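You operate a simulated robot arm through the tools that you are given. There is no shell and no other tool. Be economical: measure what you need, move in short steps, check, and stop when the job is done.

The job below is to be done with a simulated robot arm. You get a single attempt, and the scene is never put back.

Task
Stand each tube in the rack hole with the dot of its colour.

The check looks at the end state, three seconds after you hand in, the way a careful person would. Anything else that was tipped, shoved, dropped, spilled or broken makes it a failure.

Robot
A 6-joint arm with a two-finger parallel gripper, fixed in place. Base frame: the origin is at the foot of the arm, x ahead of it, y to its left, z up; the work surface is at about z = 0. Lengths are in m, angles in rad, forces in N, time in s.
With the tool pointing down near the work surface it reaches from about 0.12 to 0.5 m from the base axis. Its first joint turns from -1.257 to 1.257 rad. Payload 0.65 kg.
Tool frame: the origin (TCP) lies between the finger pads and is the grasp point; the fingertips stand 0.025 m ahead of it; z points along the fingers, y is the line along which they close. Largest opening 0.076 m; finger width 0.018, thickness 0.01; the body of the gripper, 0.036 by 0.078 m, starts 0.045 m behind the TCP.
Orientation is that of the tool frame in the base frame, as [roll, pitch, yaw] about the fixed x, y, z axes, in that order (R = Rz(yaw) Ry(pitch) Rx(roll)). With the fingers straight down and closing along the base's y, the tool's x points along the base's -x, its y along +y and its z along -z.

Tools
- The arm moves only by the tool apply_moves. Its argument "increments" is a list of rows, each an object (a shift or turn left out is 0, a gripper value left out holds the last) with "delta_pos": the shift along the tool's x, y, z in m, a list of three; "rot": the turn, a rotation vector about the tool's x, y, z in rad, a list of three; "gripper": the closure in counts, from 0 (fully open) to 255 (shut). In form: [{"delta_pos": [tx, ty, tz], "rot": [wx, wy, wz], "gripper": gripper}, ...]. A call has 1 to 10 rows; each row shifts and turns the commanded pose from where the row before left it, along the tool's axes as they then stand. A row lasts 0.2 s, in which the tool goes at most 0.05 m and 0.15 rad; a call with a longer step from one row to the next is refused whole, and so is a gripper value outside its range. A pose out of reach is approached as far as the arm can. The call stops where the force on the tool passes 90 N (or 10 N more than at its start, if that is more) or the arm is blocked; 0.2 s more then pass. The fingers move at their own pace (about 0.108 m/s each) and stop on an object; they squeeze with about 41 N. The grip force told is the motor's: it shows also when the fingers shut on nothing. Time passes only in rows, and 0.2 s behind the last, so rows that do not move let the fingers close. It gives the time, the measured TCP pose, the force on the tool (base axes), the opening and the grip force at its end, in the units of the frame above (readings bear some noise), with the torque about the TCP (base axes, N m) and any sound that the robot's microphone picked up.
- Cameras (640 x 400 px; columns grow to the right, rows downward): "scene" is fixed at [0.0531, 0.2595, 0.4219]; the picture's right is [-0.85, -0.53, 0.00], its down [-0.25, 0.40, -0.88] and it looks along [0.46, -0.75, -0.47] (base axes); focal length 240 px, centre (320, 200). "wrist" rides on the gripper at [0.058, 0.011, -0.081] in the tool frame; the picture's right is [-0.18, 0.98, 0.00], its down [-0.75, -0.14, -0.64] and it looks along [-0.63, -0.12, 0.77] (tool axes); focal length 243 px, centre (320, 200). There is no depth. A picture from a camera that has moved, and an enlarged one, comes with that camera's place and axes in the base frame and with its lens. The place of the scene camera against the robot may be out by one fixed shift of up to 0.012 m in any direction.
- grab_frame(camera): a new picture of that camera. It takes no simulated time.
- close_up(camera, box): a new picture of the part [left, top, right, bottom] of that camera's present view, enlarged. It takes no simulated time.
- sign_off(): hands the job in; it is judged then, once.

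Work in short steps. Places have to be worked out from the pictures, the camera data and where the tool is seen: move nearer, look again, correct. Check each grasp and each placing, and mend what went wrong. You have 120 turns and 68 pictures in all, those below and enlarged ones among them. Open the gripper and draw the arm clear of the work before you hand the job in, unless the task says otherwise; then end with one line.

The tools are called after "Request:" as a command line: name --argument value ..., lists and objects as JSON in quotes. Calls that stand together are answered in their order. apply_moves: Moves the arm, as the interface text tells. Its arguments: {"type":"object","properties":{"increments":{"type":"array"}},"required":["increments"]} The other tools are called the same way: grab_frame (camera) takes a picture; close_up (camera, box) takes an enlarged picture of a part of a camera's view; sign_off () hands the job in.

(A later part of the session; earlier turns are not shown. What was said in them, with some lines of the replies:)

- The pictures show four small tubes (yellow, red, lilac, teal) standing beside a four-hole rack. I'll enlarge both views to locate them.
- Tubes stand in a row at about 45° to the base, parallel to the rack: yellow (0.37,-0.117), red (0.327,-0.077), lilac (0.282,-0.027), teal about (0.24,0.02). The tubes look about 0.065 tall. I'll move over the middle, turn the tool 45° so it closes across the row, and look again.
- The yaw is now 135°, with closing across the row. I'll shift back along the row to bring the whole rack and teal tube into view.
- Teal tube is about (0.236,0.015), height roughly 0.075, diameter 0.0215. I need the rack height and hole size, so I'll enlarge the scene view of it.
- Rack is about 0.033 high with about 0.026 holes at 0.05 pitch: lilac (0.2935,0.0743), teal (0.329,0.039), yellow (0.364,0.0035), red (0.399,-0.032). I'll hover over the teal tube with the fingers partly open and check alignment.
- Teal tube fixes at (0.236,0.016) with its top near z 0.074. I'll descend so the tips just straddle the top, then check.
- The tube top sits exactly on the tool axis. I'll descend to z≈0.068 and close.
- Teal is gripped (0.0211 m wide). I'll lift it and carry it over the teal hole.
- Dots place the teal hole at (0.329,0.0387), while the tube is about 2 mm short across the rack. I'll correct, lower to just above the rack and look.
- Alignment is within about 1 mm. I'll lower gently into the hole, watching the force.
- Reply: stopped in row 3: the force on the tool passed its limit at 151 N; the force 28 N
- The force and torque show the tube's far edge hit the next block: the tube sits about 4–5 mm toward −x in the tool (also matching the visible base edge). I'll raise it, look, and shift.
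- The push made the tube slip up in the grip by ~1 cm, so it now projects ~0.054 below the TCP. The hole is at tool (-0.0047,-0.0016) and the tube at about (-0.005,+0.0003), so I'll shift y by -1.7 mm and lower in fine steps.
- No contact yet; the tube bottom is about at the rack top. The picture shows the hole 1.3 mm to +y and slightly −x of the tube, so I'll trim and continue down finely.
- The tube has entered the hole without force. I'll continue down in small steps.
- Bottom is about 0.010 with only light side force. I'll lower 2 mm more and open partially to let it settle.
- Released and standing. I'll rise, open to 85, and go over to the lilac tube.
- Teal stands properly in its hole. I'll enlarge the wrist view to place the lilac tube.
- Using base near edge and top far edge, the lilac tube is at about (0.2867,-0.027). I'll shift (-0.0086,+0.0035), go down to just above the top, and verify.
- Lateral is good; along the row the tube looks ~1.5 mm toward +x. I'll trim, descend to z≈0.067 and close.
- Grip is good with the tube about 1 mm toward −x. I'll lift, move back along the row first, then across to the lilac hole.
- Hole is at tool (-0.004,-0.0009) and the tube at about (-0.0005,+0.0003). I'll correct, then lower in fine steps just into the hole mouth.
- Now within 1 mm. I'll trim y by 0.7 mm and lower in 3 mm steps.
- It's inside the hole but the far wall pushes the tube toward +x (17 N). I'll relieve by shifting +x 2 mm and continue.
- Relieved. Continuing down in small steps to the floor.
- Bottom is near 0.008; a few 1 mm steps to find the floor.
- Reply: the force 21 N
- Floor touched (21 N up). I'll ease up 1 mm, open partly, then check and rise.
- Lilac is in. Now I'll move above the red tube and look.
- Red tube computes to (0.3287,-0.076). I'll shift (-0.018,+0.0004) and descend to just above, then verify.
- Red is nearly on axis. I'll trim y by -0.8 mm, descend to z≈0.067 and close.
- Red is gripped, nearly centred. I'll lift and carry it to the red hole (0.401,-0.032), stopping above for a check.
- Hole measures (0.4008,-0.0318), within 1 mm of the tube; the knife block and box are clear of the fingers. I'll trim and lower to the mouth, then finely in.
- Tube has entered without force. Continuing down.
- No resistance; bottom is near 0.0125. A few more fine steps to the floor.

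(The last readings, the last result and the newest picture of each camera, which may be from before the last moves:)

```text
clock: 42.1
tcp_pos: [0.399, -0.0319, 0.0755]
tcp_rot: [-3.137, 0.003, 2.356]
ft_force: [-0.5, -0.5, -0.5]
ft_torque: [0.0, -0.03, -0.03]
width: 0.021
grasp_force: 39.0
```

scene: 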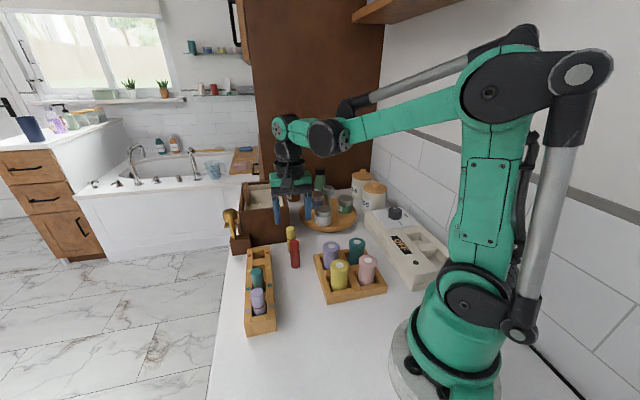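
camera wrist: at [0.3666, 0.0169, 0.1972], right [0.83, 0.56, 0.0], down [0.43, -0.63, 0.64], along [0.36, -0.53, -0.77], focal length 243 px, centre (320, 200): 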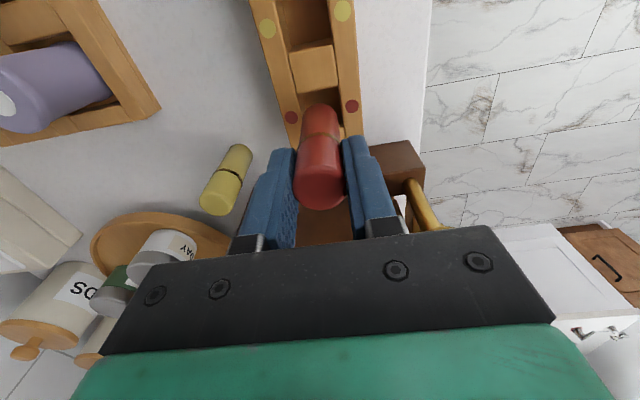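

About 1 mm above the floor. One more millimetre, release, rise and check.

Request:
apply_moves --increments '[{"delta_pos": [0, 0, 0.001]}, {"gripper": 150}, {}, {}, {"delta_pos": [0, 0, -0.03]}, {"delta_pos": [0, 0, -0.03]}, {"delta_pos": [0, 0, -0.03], "gripper": 85}, {}]'

Request:
close_up --camera "scene" --box '[220, 200, 330, 340]'

```text
clock: 43.9
tcp_pos: [0.3975, -0.0304, 0.1633]
tcp_rot: [-3.136, 0.002, 2.357]
ft_force: [-0.7, -0.6, 0.4]
ft_torque: [0.01, -0.01, 0.03]
width: 0.0506
grasp_force: 0.1
```

```text
2.86 times, centred on (275, 270) of scene
camera zoom: at [0.0531, 0.2595, 0.4219], right [-0.85, -0.53, 0.0], down [-0.25, 0.4, -0.88], along [0.46, -0.75, -0.47], focal length 684 px, centre (449, 0)
```

zoom: 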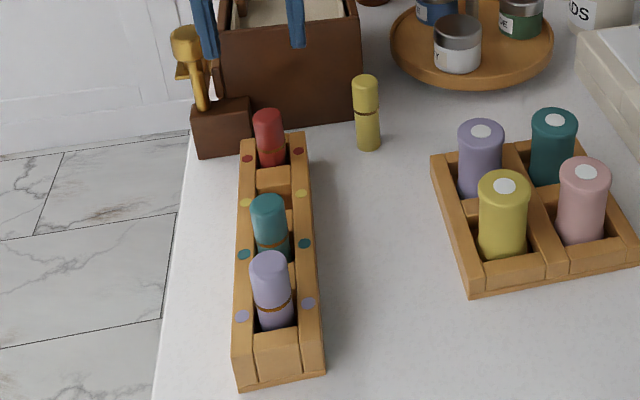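

Red is in. Now over toward the yellow tube at about (0.370,-0.115).

Request:
apply_moves --increments '[{"delta_pos": [0, -0.04, 0]}, {"delta_pos": [0, -0.0392, 0]}, {"delta_pos": [-0.028, 0, 0]}, {}, {}]'

Request:
close_up --camera "wrist" --box '[250, 55, 410, 215]'

Request:
close_up --camera "scene" --box '[220, 160, 340, 280]'

```text
clock: 45.1
tcp_pos: [0.3613, -0.1069, 0.1619]
tcp_rot: [-3.136, 0.0, 2.357]
ft_force: [0.9, 1.1, 0.0]
ft_torque: [0.04, -0.01, 0.03]
width: 0.0505
grasp_force: 0.1
```

```text
2.50 times, centred on (330, 135) of wrist
camera zoom: at [0.3291, -0.0579, 0.2432], right [0.83, 0.56, 0.0], down [0.43, -0.63, 0.64], along [0.36, -0.53, -0.77], focal length 606 px, centre (295, 362)
```

zoom: 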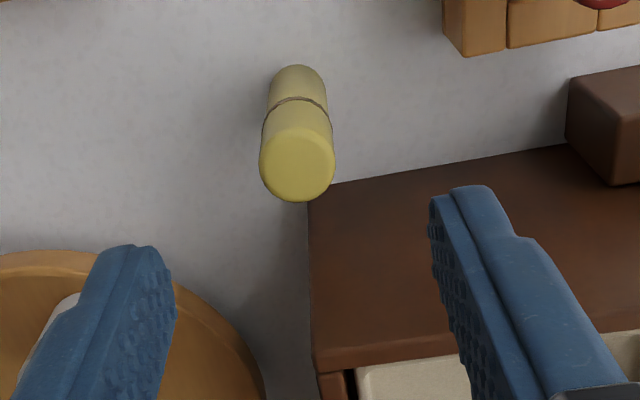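

```text
3.33 times, centred on (280, 220) of scene
camera zoom: at [0.0531, 0.2595, 0.4219], right [-0.85, -0.53, 0.0], down [-0.25, 0.4, -0.88], along [0.46, -0.75, -0.47], focal length 798 px, centre (453, 133)
```

zoom: 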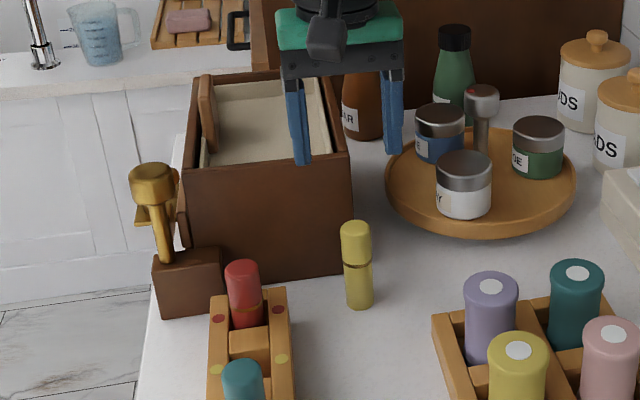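

Yellow tube computes to (0.3696,-0.1157); the box front is about 38 mm beyond it, so the gripper clears. I'll shift (-0.0115,-0.0012) and descend to just above it.

Request:
apply_moves --increments '[{"delta_pos": [-0.0115, -0.0012, 0.0]}, {"delta_pos": [0, 0, 0.035]}, {"delta_pos": [0, 0, 0.03]}, {}, {}]'

Request:
close_up --camera "wrist" --box '[250, 80, 390, 220]'

```text
clock: 46.3
tcp_pos: [0.369, -0.1151, 0.0991]
tcp_rot: [-3.136, -0.001, 2.357]
ft_force: [-0.1, 0.6, 0.6]
ft_torque: [-0.02, 0.02, -0.01]
width: 0.0508
grasp_force: 0.0
```

```text
2.86 times, centred on (320, 150) of wrist
camera zoom: at [0.3369, -0.0662, 0.1799], right [0.83, 0.56, 0.0], down [0.43, -0.63, 0.64], along [0.36, -0.53, -0.77], focal length 693 px, centre (320, 343)
```

zoom: 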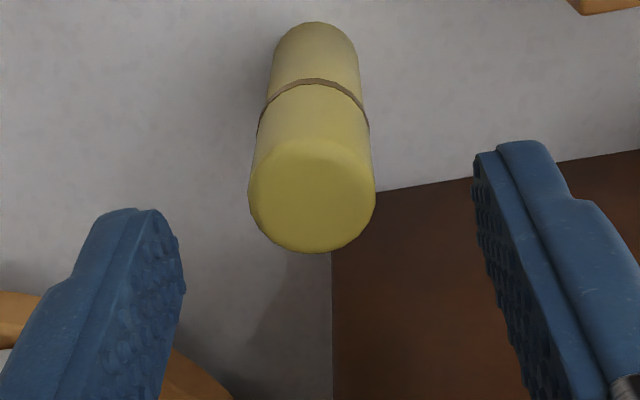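

Matches the red case, on axis. I'll trim y by -1 mm, descend to z≈0.067 and close.

Request:
apply_moves --increments '[{"delta_pos": [0, -0.001, 0.017]}, {"delta_pos": [0, 0, 0.0155]}, {}, {}, {"gripper": 255}, {}, {}, {}]'

Request:
close_up --camera "wrist" --box '[250, 80, 390, 220]'

```text
clock: 48.1
tcp_pos: [0.3675, -0.1163, 0.068]
tcp_rot: [-3.137, 0.001, 2.357]
ft_force: [0.3, -0.6, -0.2]
ft_torque: [0.02, 0.01, 0.02]
width: 0.021
grasp_force: 38.3
```

```text
2.86 times, centred on (320, 150) of wrist
camera zoom: at [0.3357, -0.0667, 0.1481], right [0.83, 0.56, 0.0], down [0.43, -0.63, 0.64], along [0.36, -0.53, -0.77], focal length 693 px, centre (320, 343)
```

zoom: 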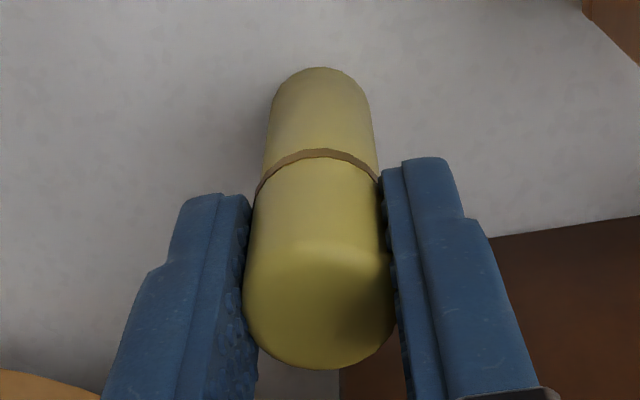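

Same grip as red. I'll lift, move back along the row, then across to the yellow hole at (0.3655,0.0035).

Request:
apply_moves --increments '[{"delta_pos": [0, 0, -0.045]}, {"delta_pos": [0, 0, -0.047]}, {"delta_pos": [0.044, 0, 0]}, {"delta_pos": [0.0434, 0, 0]}, {"delta_pos": [0, 0.042, 0]}, {"delta_pos": [0, 0.0397, 0]}, {}, {"delta_pos": [0, 0, 0.042]}, {}, {}]'

Request:
close_up --camera "wrist" --box '[240, 20, 400, 180]'

Request:
close_up --camera "scene" --box '[220, 200, 330, 340]'

```text
clock: 50.3
tcp_pos: [0.3649, 0.0013, 0.1175]
tcp_rot: [-3.137, 0.001, 2.355]
ft_force: [-0.1, 0.0, -0.4]
ft_torque: [0.02, 0.0, -0.03]
width: 0.0208
grasp_force: 37.9
```

```text
2.50 times, centred on (320, 100) of wrist
camera zoom: at [0.3315, 0.05, 0.1983], right [0.83, 0.56, 0.0], down [0.43, -0.63, 0.64], along [0.36, -0.53, -0.77], focal length 606 px, centre (320, 450)
```

zoom: 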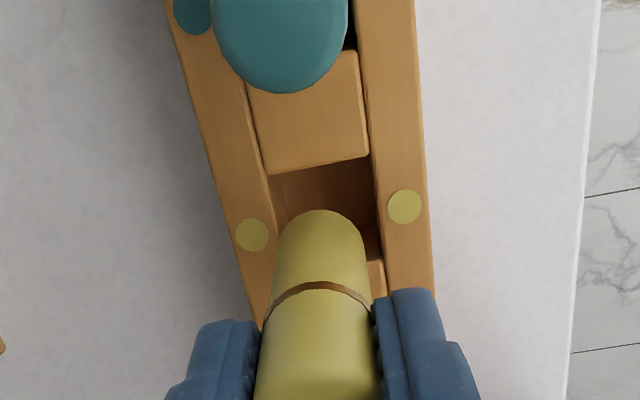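

```text
2.86 times, centred on (275, 270) of scene
camera zoom: at [0.0531, 0.2595, 0.4219], right [-0.85, -0.53, 0.0], down [-0.25, 0.4, -0.88], along [0.46, -0.75, -0.47], focal length 684 px, centre (449, 0)
```

zoom: 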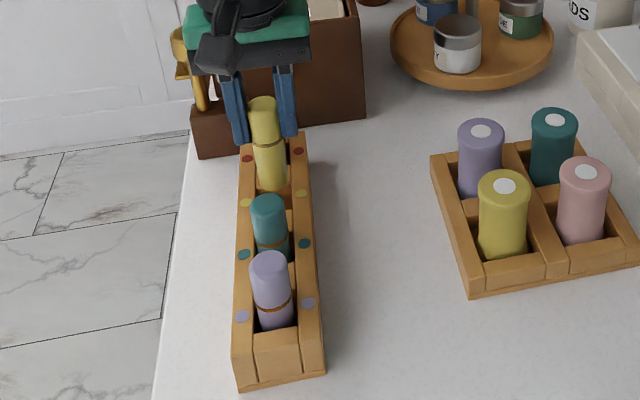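

Hole at (0.3657,0.0035); I need (+0.0017,+0.0022). Correcting, then lowering to the mouth for a check.

Request:
apply_moves --increments '[{"delta_pos": [0.0017, 0.0022, 0]}, {}, {"delta_pos": [0, 0, 0.01]}, {}, {}]'

Request:
close_up --camera "wrist" --box '[240, 20, 400, 180]'

```text
clock: 51.5
tcp_pos: [0.366, 0.005, 0.1076]
tcp_rot: [-3.138, 0.001, 2.355]
ft_force: [0.4, 0.4, -0.8]
ft_torque: [-0.01, 0.01, 0.01]
width: 0.021
grasp_force: 38.0
```

```text
2.50 times, centred on (320, 100) of wrist
camera zoom: at [0.3327, 0.0541, 0.1878], right [0.83, 0.56, 0.0], down [0.43, -0.63, 0.64], along [0.36, -0.53, -0.77], focal length 606 px, centre (320, 450)
```

zoom: 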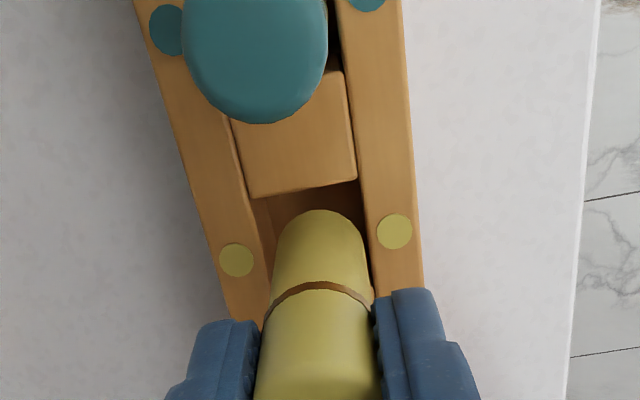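

Along the rack it's right; across I overshot, so trim y by -1.4 mm and lower finely.

Request:
apply_moves --increments '[{"delta_pos": [0, -0.0014, 0]}, {"delta_pos": [0, 0, 0.003]}, {"delta_pos": [0, 0, 0.003]}, {"delta_pos": [0, 0, 0.003]}, {"delta_pos": [0, 0, 0.003]}, {}]'

Request:
close_up --camera "wrist" --box '[240, 20, 400, 180]'

```text
clock: 52.9
tcp_pos: [0.3656, 0.0047, 0.0933]
tcp_rot: [-3.137, 0.0, 2.357]
ft_force: [-0.5, -0.2, -0.7]
ft_torque: [0.01, 0.01, -0.01]
width: 0.0209
grasp_force: 38.6
```

```text
2.50 times, centred on (320, 100) of wrist
camera zoom: at [0.3318, 0.0535, 0.1749], right [0.83, 0.56, 0.0], down [0.43, -0.63, 0.64], along [0.36, -0.53, -0.77], focal length 606 px, centre (320, 450)
```

zoom: 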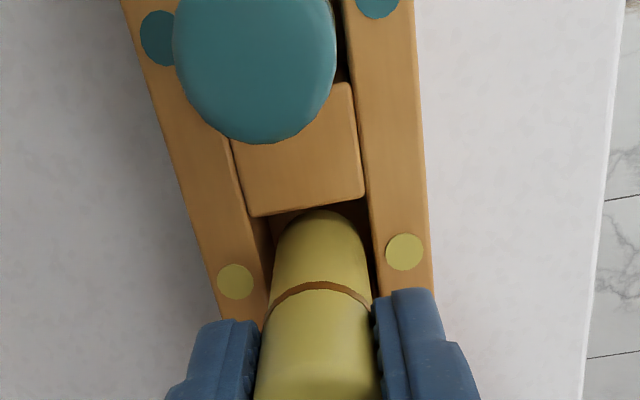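

Entering freely. Continuing down to just above the floor.

Request:
apply_moves --increments '[{"delta_pos": [0, 0, 0.003]}, {"delta_pos": [0, 0, 0.003]}, {"delta_pos": [0, 0, 0.003]}, {"delta_pos": [0, 0, 0.003]}, {"delta_pos": [0, 0, 0.003]}, {}]'

```text
clock: 54.3
tcp_pos: [0.3646, 0.005, 0.0795]
tcp_rot: [-3.136, -0.001, 2.356]
ft_force: [0.1, 0.4, -0.5]
ft_torque: [0.05, -0.01, -0.03]
width: 0.0211
grasp_force: 38.5
```

Request:
apply_moves --increments '[{"delta_pos": [0, 0, 0.002]}, {"delta_pos": [0, 0, 0.001]}, {"delta_pos": [0, 0, 0.001]}, {}]'

```text
clock: 55.3
tcp_pos: [0.3637, 0.0047, 0.0759]
tcp_rot: [-3.136, 0.0, 2.355]
ft_force: [-0.1, 0.1, 0.1]
ft_torque: [0.01, 0.0, 0.01]
width: 0.0211
grasp_force: 38.5
```

The bottom is about 1–2 mm above the floor with no force. I'll lower 1 mm, release, rise and look.

Request:
apply_moves --increments '[{"delta_pos": [0, 0, 0.001]}, {"gripper": 150}, {}, {}, {"delta_pos": [0, 0, -0.03]}, {"delta_pos": [0, 0, -0.03]}, {"delta_pos": [0, 0, -0.04]}, {"delta_pos": [0.03, -0.03, -0.03]}, {"delta_pos": [0.03, -0.035, 0]}, {}]'

Request:
close_up --camera "scene" --box '[220, 200, 400, 340]'

Request:
grab_frame --camera "wrist"

```text
refused: row 8 steps farther than a row can; nothing moved
```

```text
2.86 times, centred on (310, 270) of scene
camera zoom: at [0.0531, 0.2595, 0.4219], right [-0.85, -0.53, 0.0], down [-0.25, 0.4, -0.88], along [0.46, -0.75, -0.47], focal length 684 px, centre (349, 0)
```

zoom: 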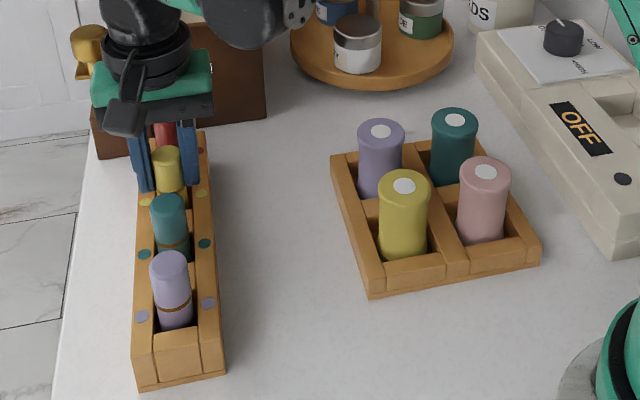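

```text
16 pictures are left
camera wrist: at [0.3317, 0.0535, 0.1556], right [0.83, 0.56, 0.0], down [0.43, -0.63, 0.64], along [0.36, -0.53, -0.77], focal length 243 px, centre (320, 200)
```

wrist: 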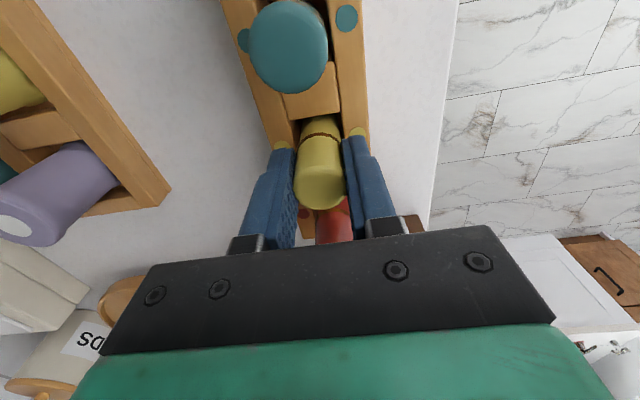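

One row was too long and the call was refused; nothing moved. I'll repeat with shorter rows.

Request:
apply_moves --increments '[{"delta_pos": [0, 0, 0.001]}, {"gripper": 150}, {}, {}, {"delta_pos": [0, 0, -0.03]}, {"delta_pos": [0, 0, -0.03]}, {"delta_pos": [0, 0, -0.04], "gripper": 0}, {"delta_pos": [0.02, -0.03, -0.02]}, {"delta_pos": [0.02, -0.04, 0]}, {}]'

Request:
close_up --camera "scene" --box '[220, 200, 400, 340]'

Request:
grab_frame --camera "wrist"

```text
clock: 57.5
tcp_pos: [0.2858, -0.0142, 0.1955]
tcp_rot: [-3.137, 0.0, 2.356]
ft_force: [0.1, 0.4, 0.5]
ft_torque: [0.0, -0.01, 0.01]
width: 0.076
grasp_force: 0.1
```

```text
2.86 times, centred on (310, 270) of scene
camera zoom: at [0.0531, 0.2595, 0.4219], right [-0.85, -0.53, 0.0], down [-0.25, 0.4, -0.88], along [0.46, -0.75, -0.47], focal length 684 px, centre (349, 0)
```

zoom: 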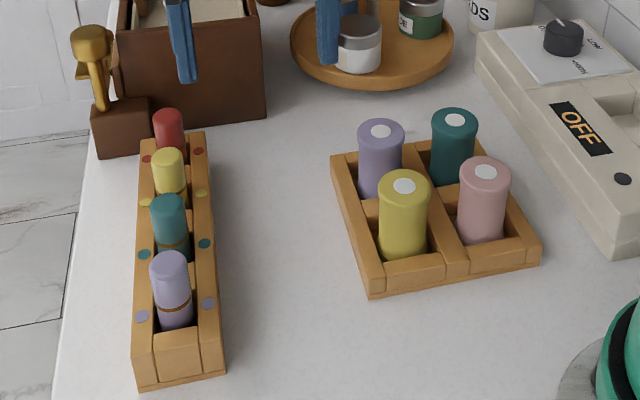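

```text
14 pictures are left
camera wrist: at [0.2526, 0.0347, 0.2756], right [0.83, 0.56, 0.0], down [0.43, -0.63, 0.64], along [0.36, -0.53, -0.77], focal length 243 px, centre (320, 200)
```

wrist: 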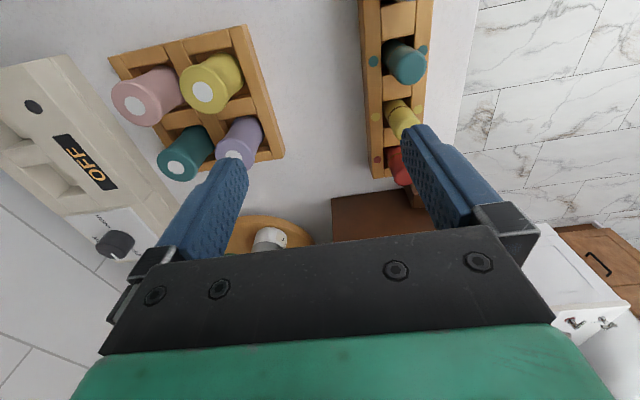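

All four tubes stand in their matching holes, nothing else has moved, and the gripper is open. I'll raise the arm a little more and hand in.

Request:
apply_moves --increments '[{"delta_pos": [0, 0, -0.045]}, {"delta_pos": [0, 0, -0.045]}, {}, {}]'

Request:
close_up --camera "scene" --box '[230, 230, 310, 340]'

```text
clock: 58.5
tcp_pos: [0.2863, -0.0163, 0.2852]
tcp_rot: [-3.136, -0.001, 2.357]
ft_force: [-0.7, -0.3, -0.3]
ft_torque: [0.01, -0.03, 0.01]
width: 0.0758
grasp_force: 0.0
```

```text
3.64 times, centred on (270, 285) of scene
camera zoom: at [0.0531, 0.2595, 0.4219], right [-0.85, -0.53, 0.0], down [-0.25, 0.4, -0.88], along [0.46, -0.75, -0.47], focal length 871 px, centre (502, -109)
```

zoom: 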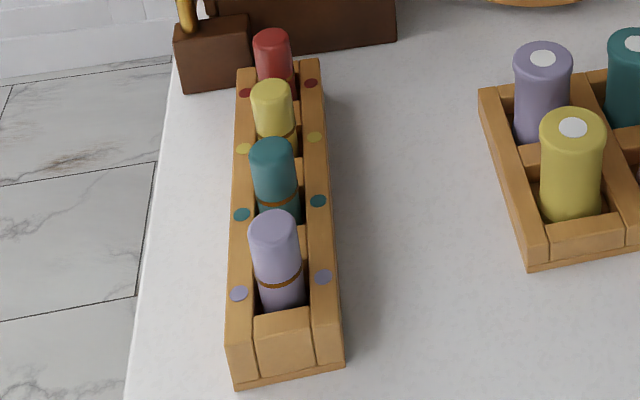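

The last picture shows all four tubes seated in their matching holes, so I'm handing in.

Request:
sign_off

```text
The job is handed in.
```

All four tubes (red, yellow, teal and lilac) stand in the rack holes with their colour's dot, nothing else was visibly disturbed, and the arm is clear with the gripper open.
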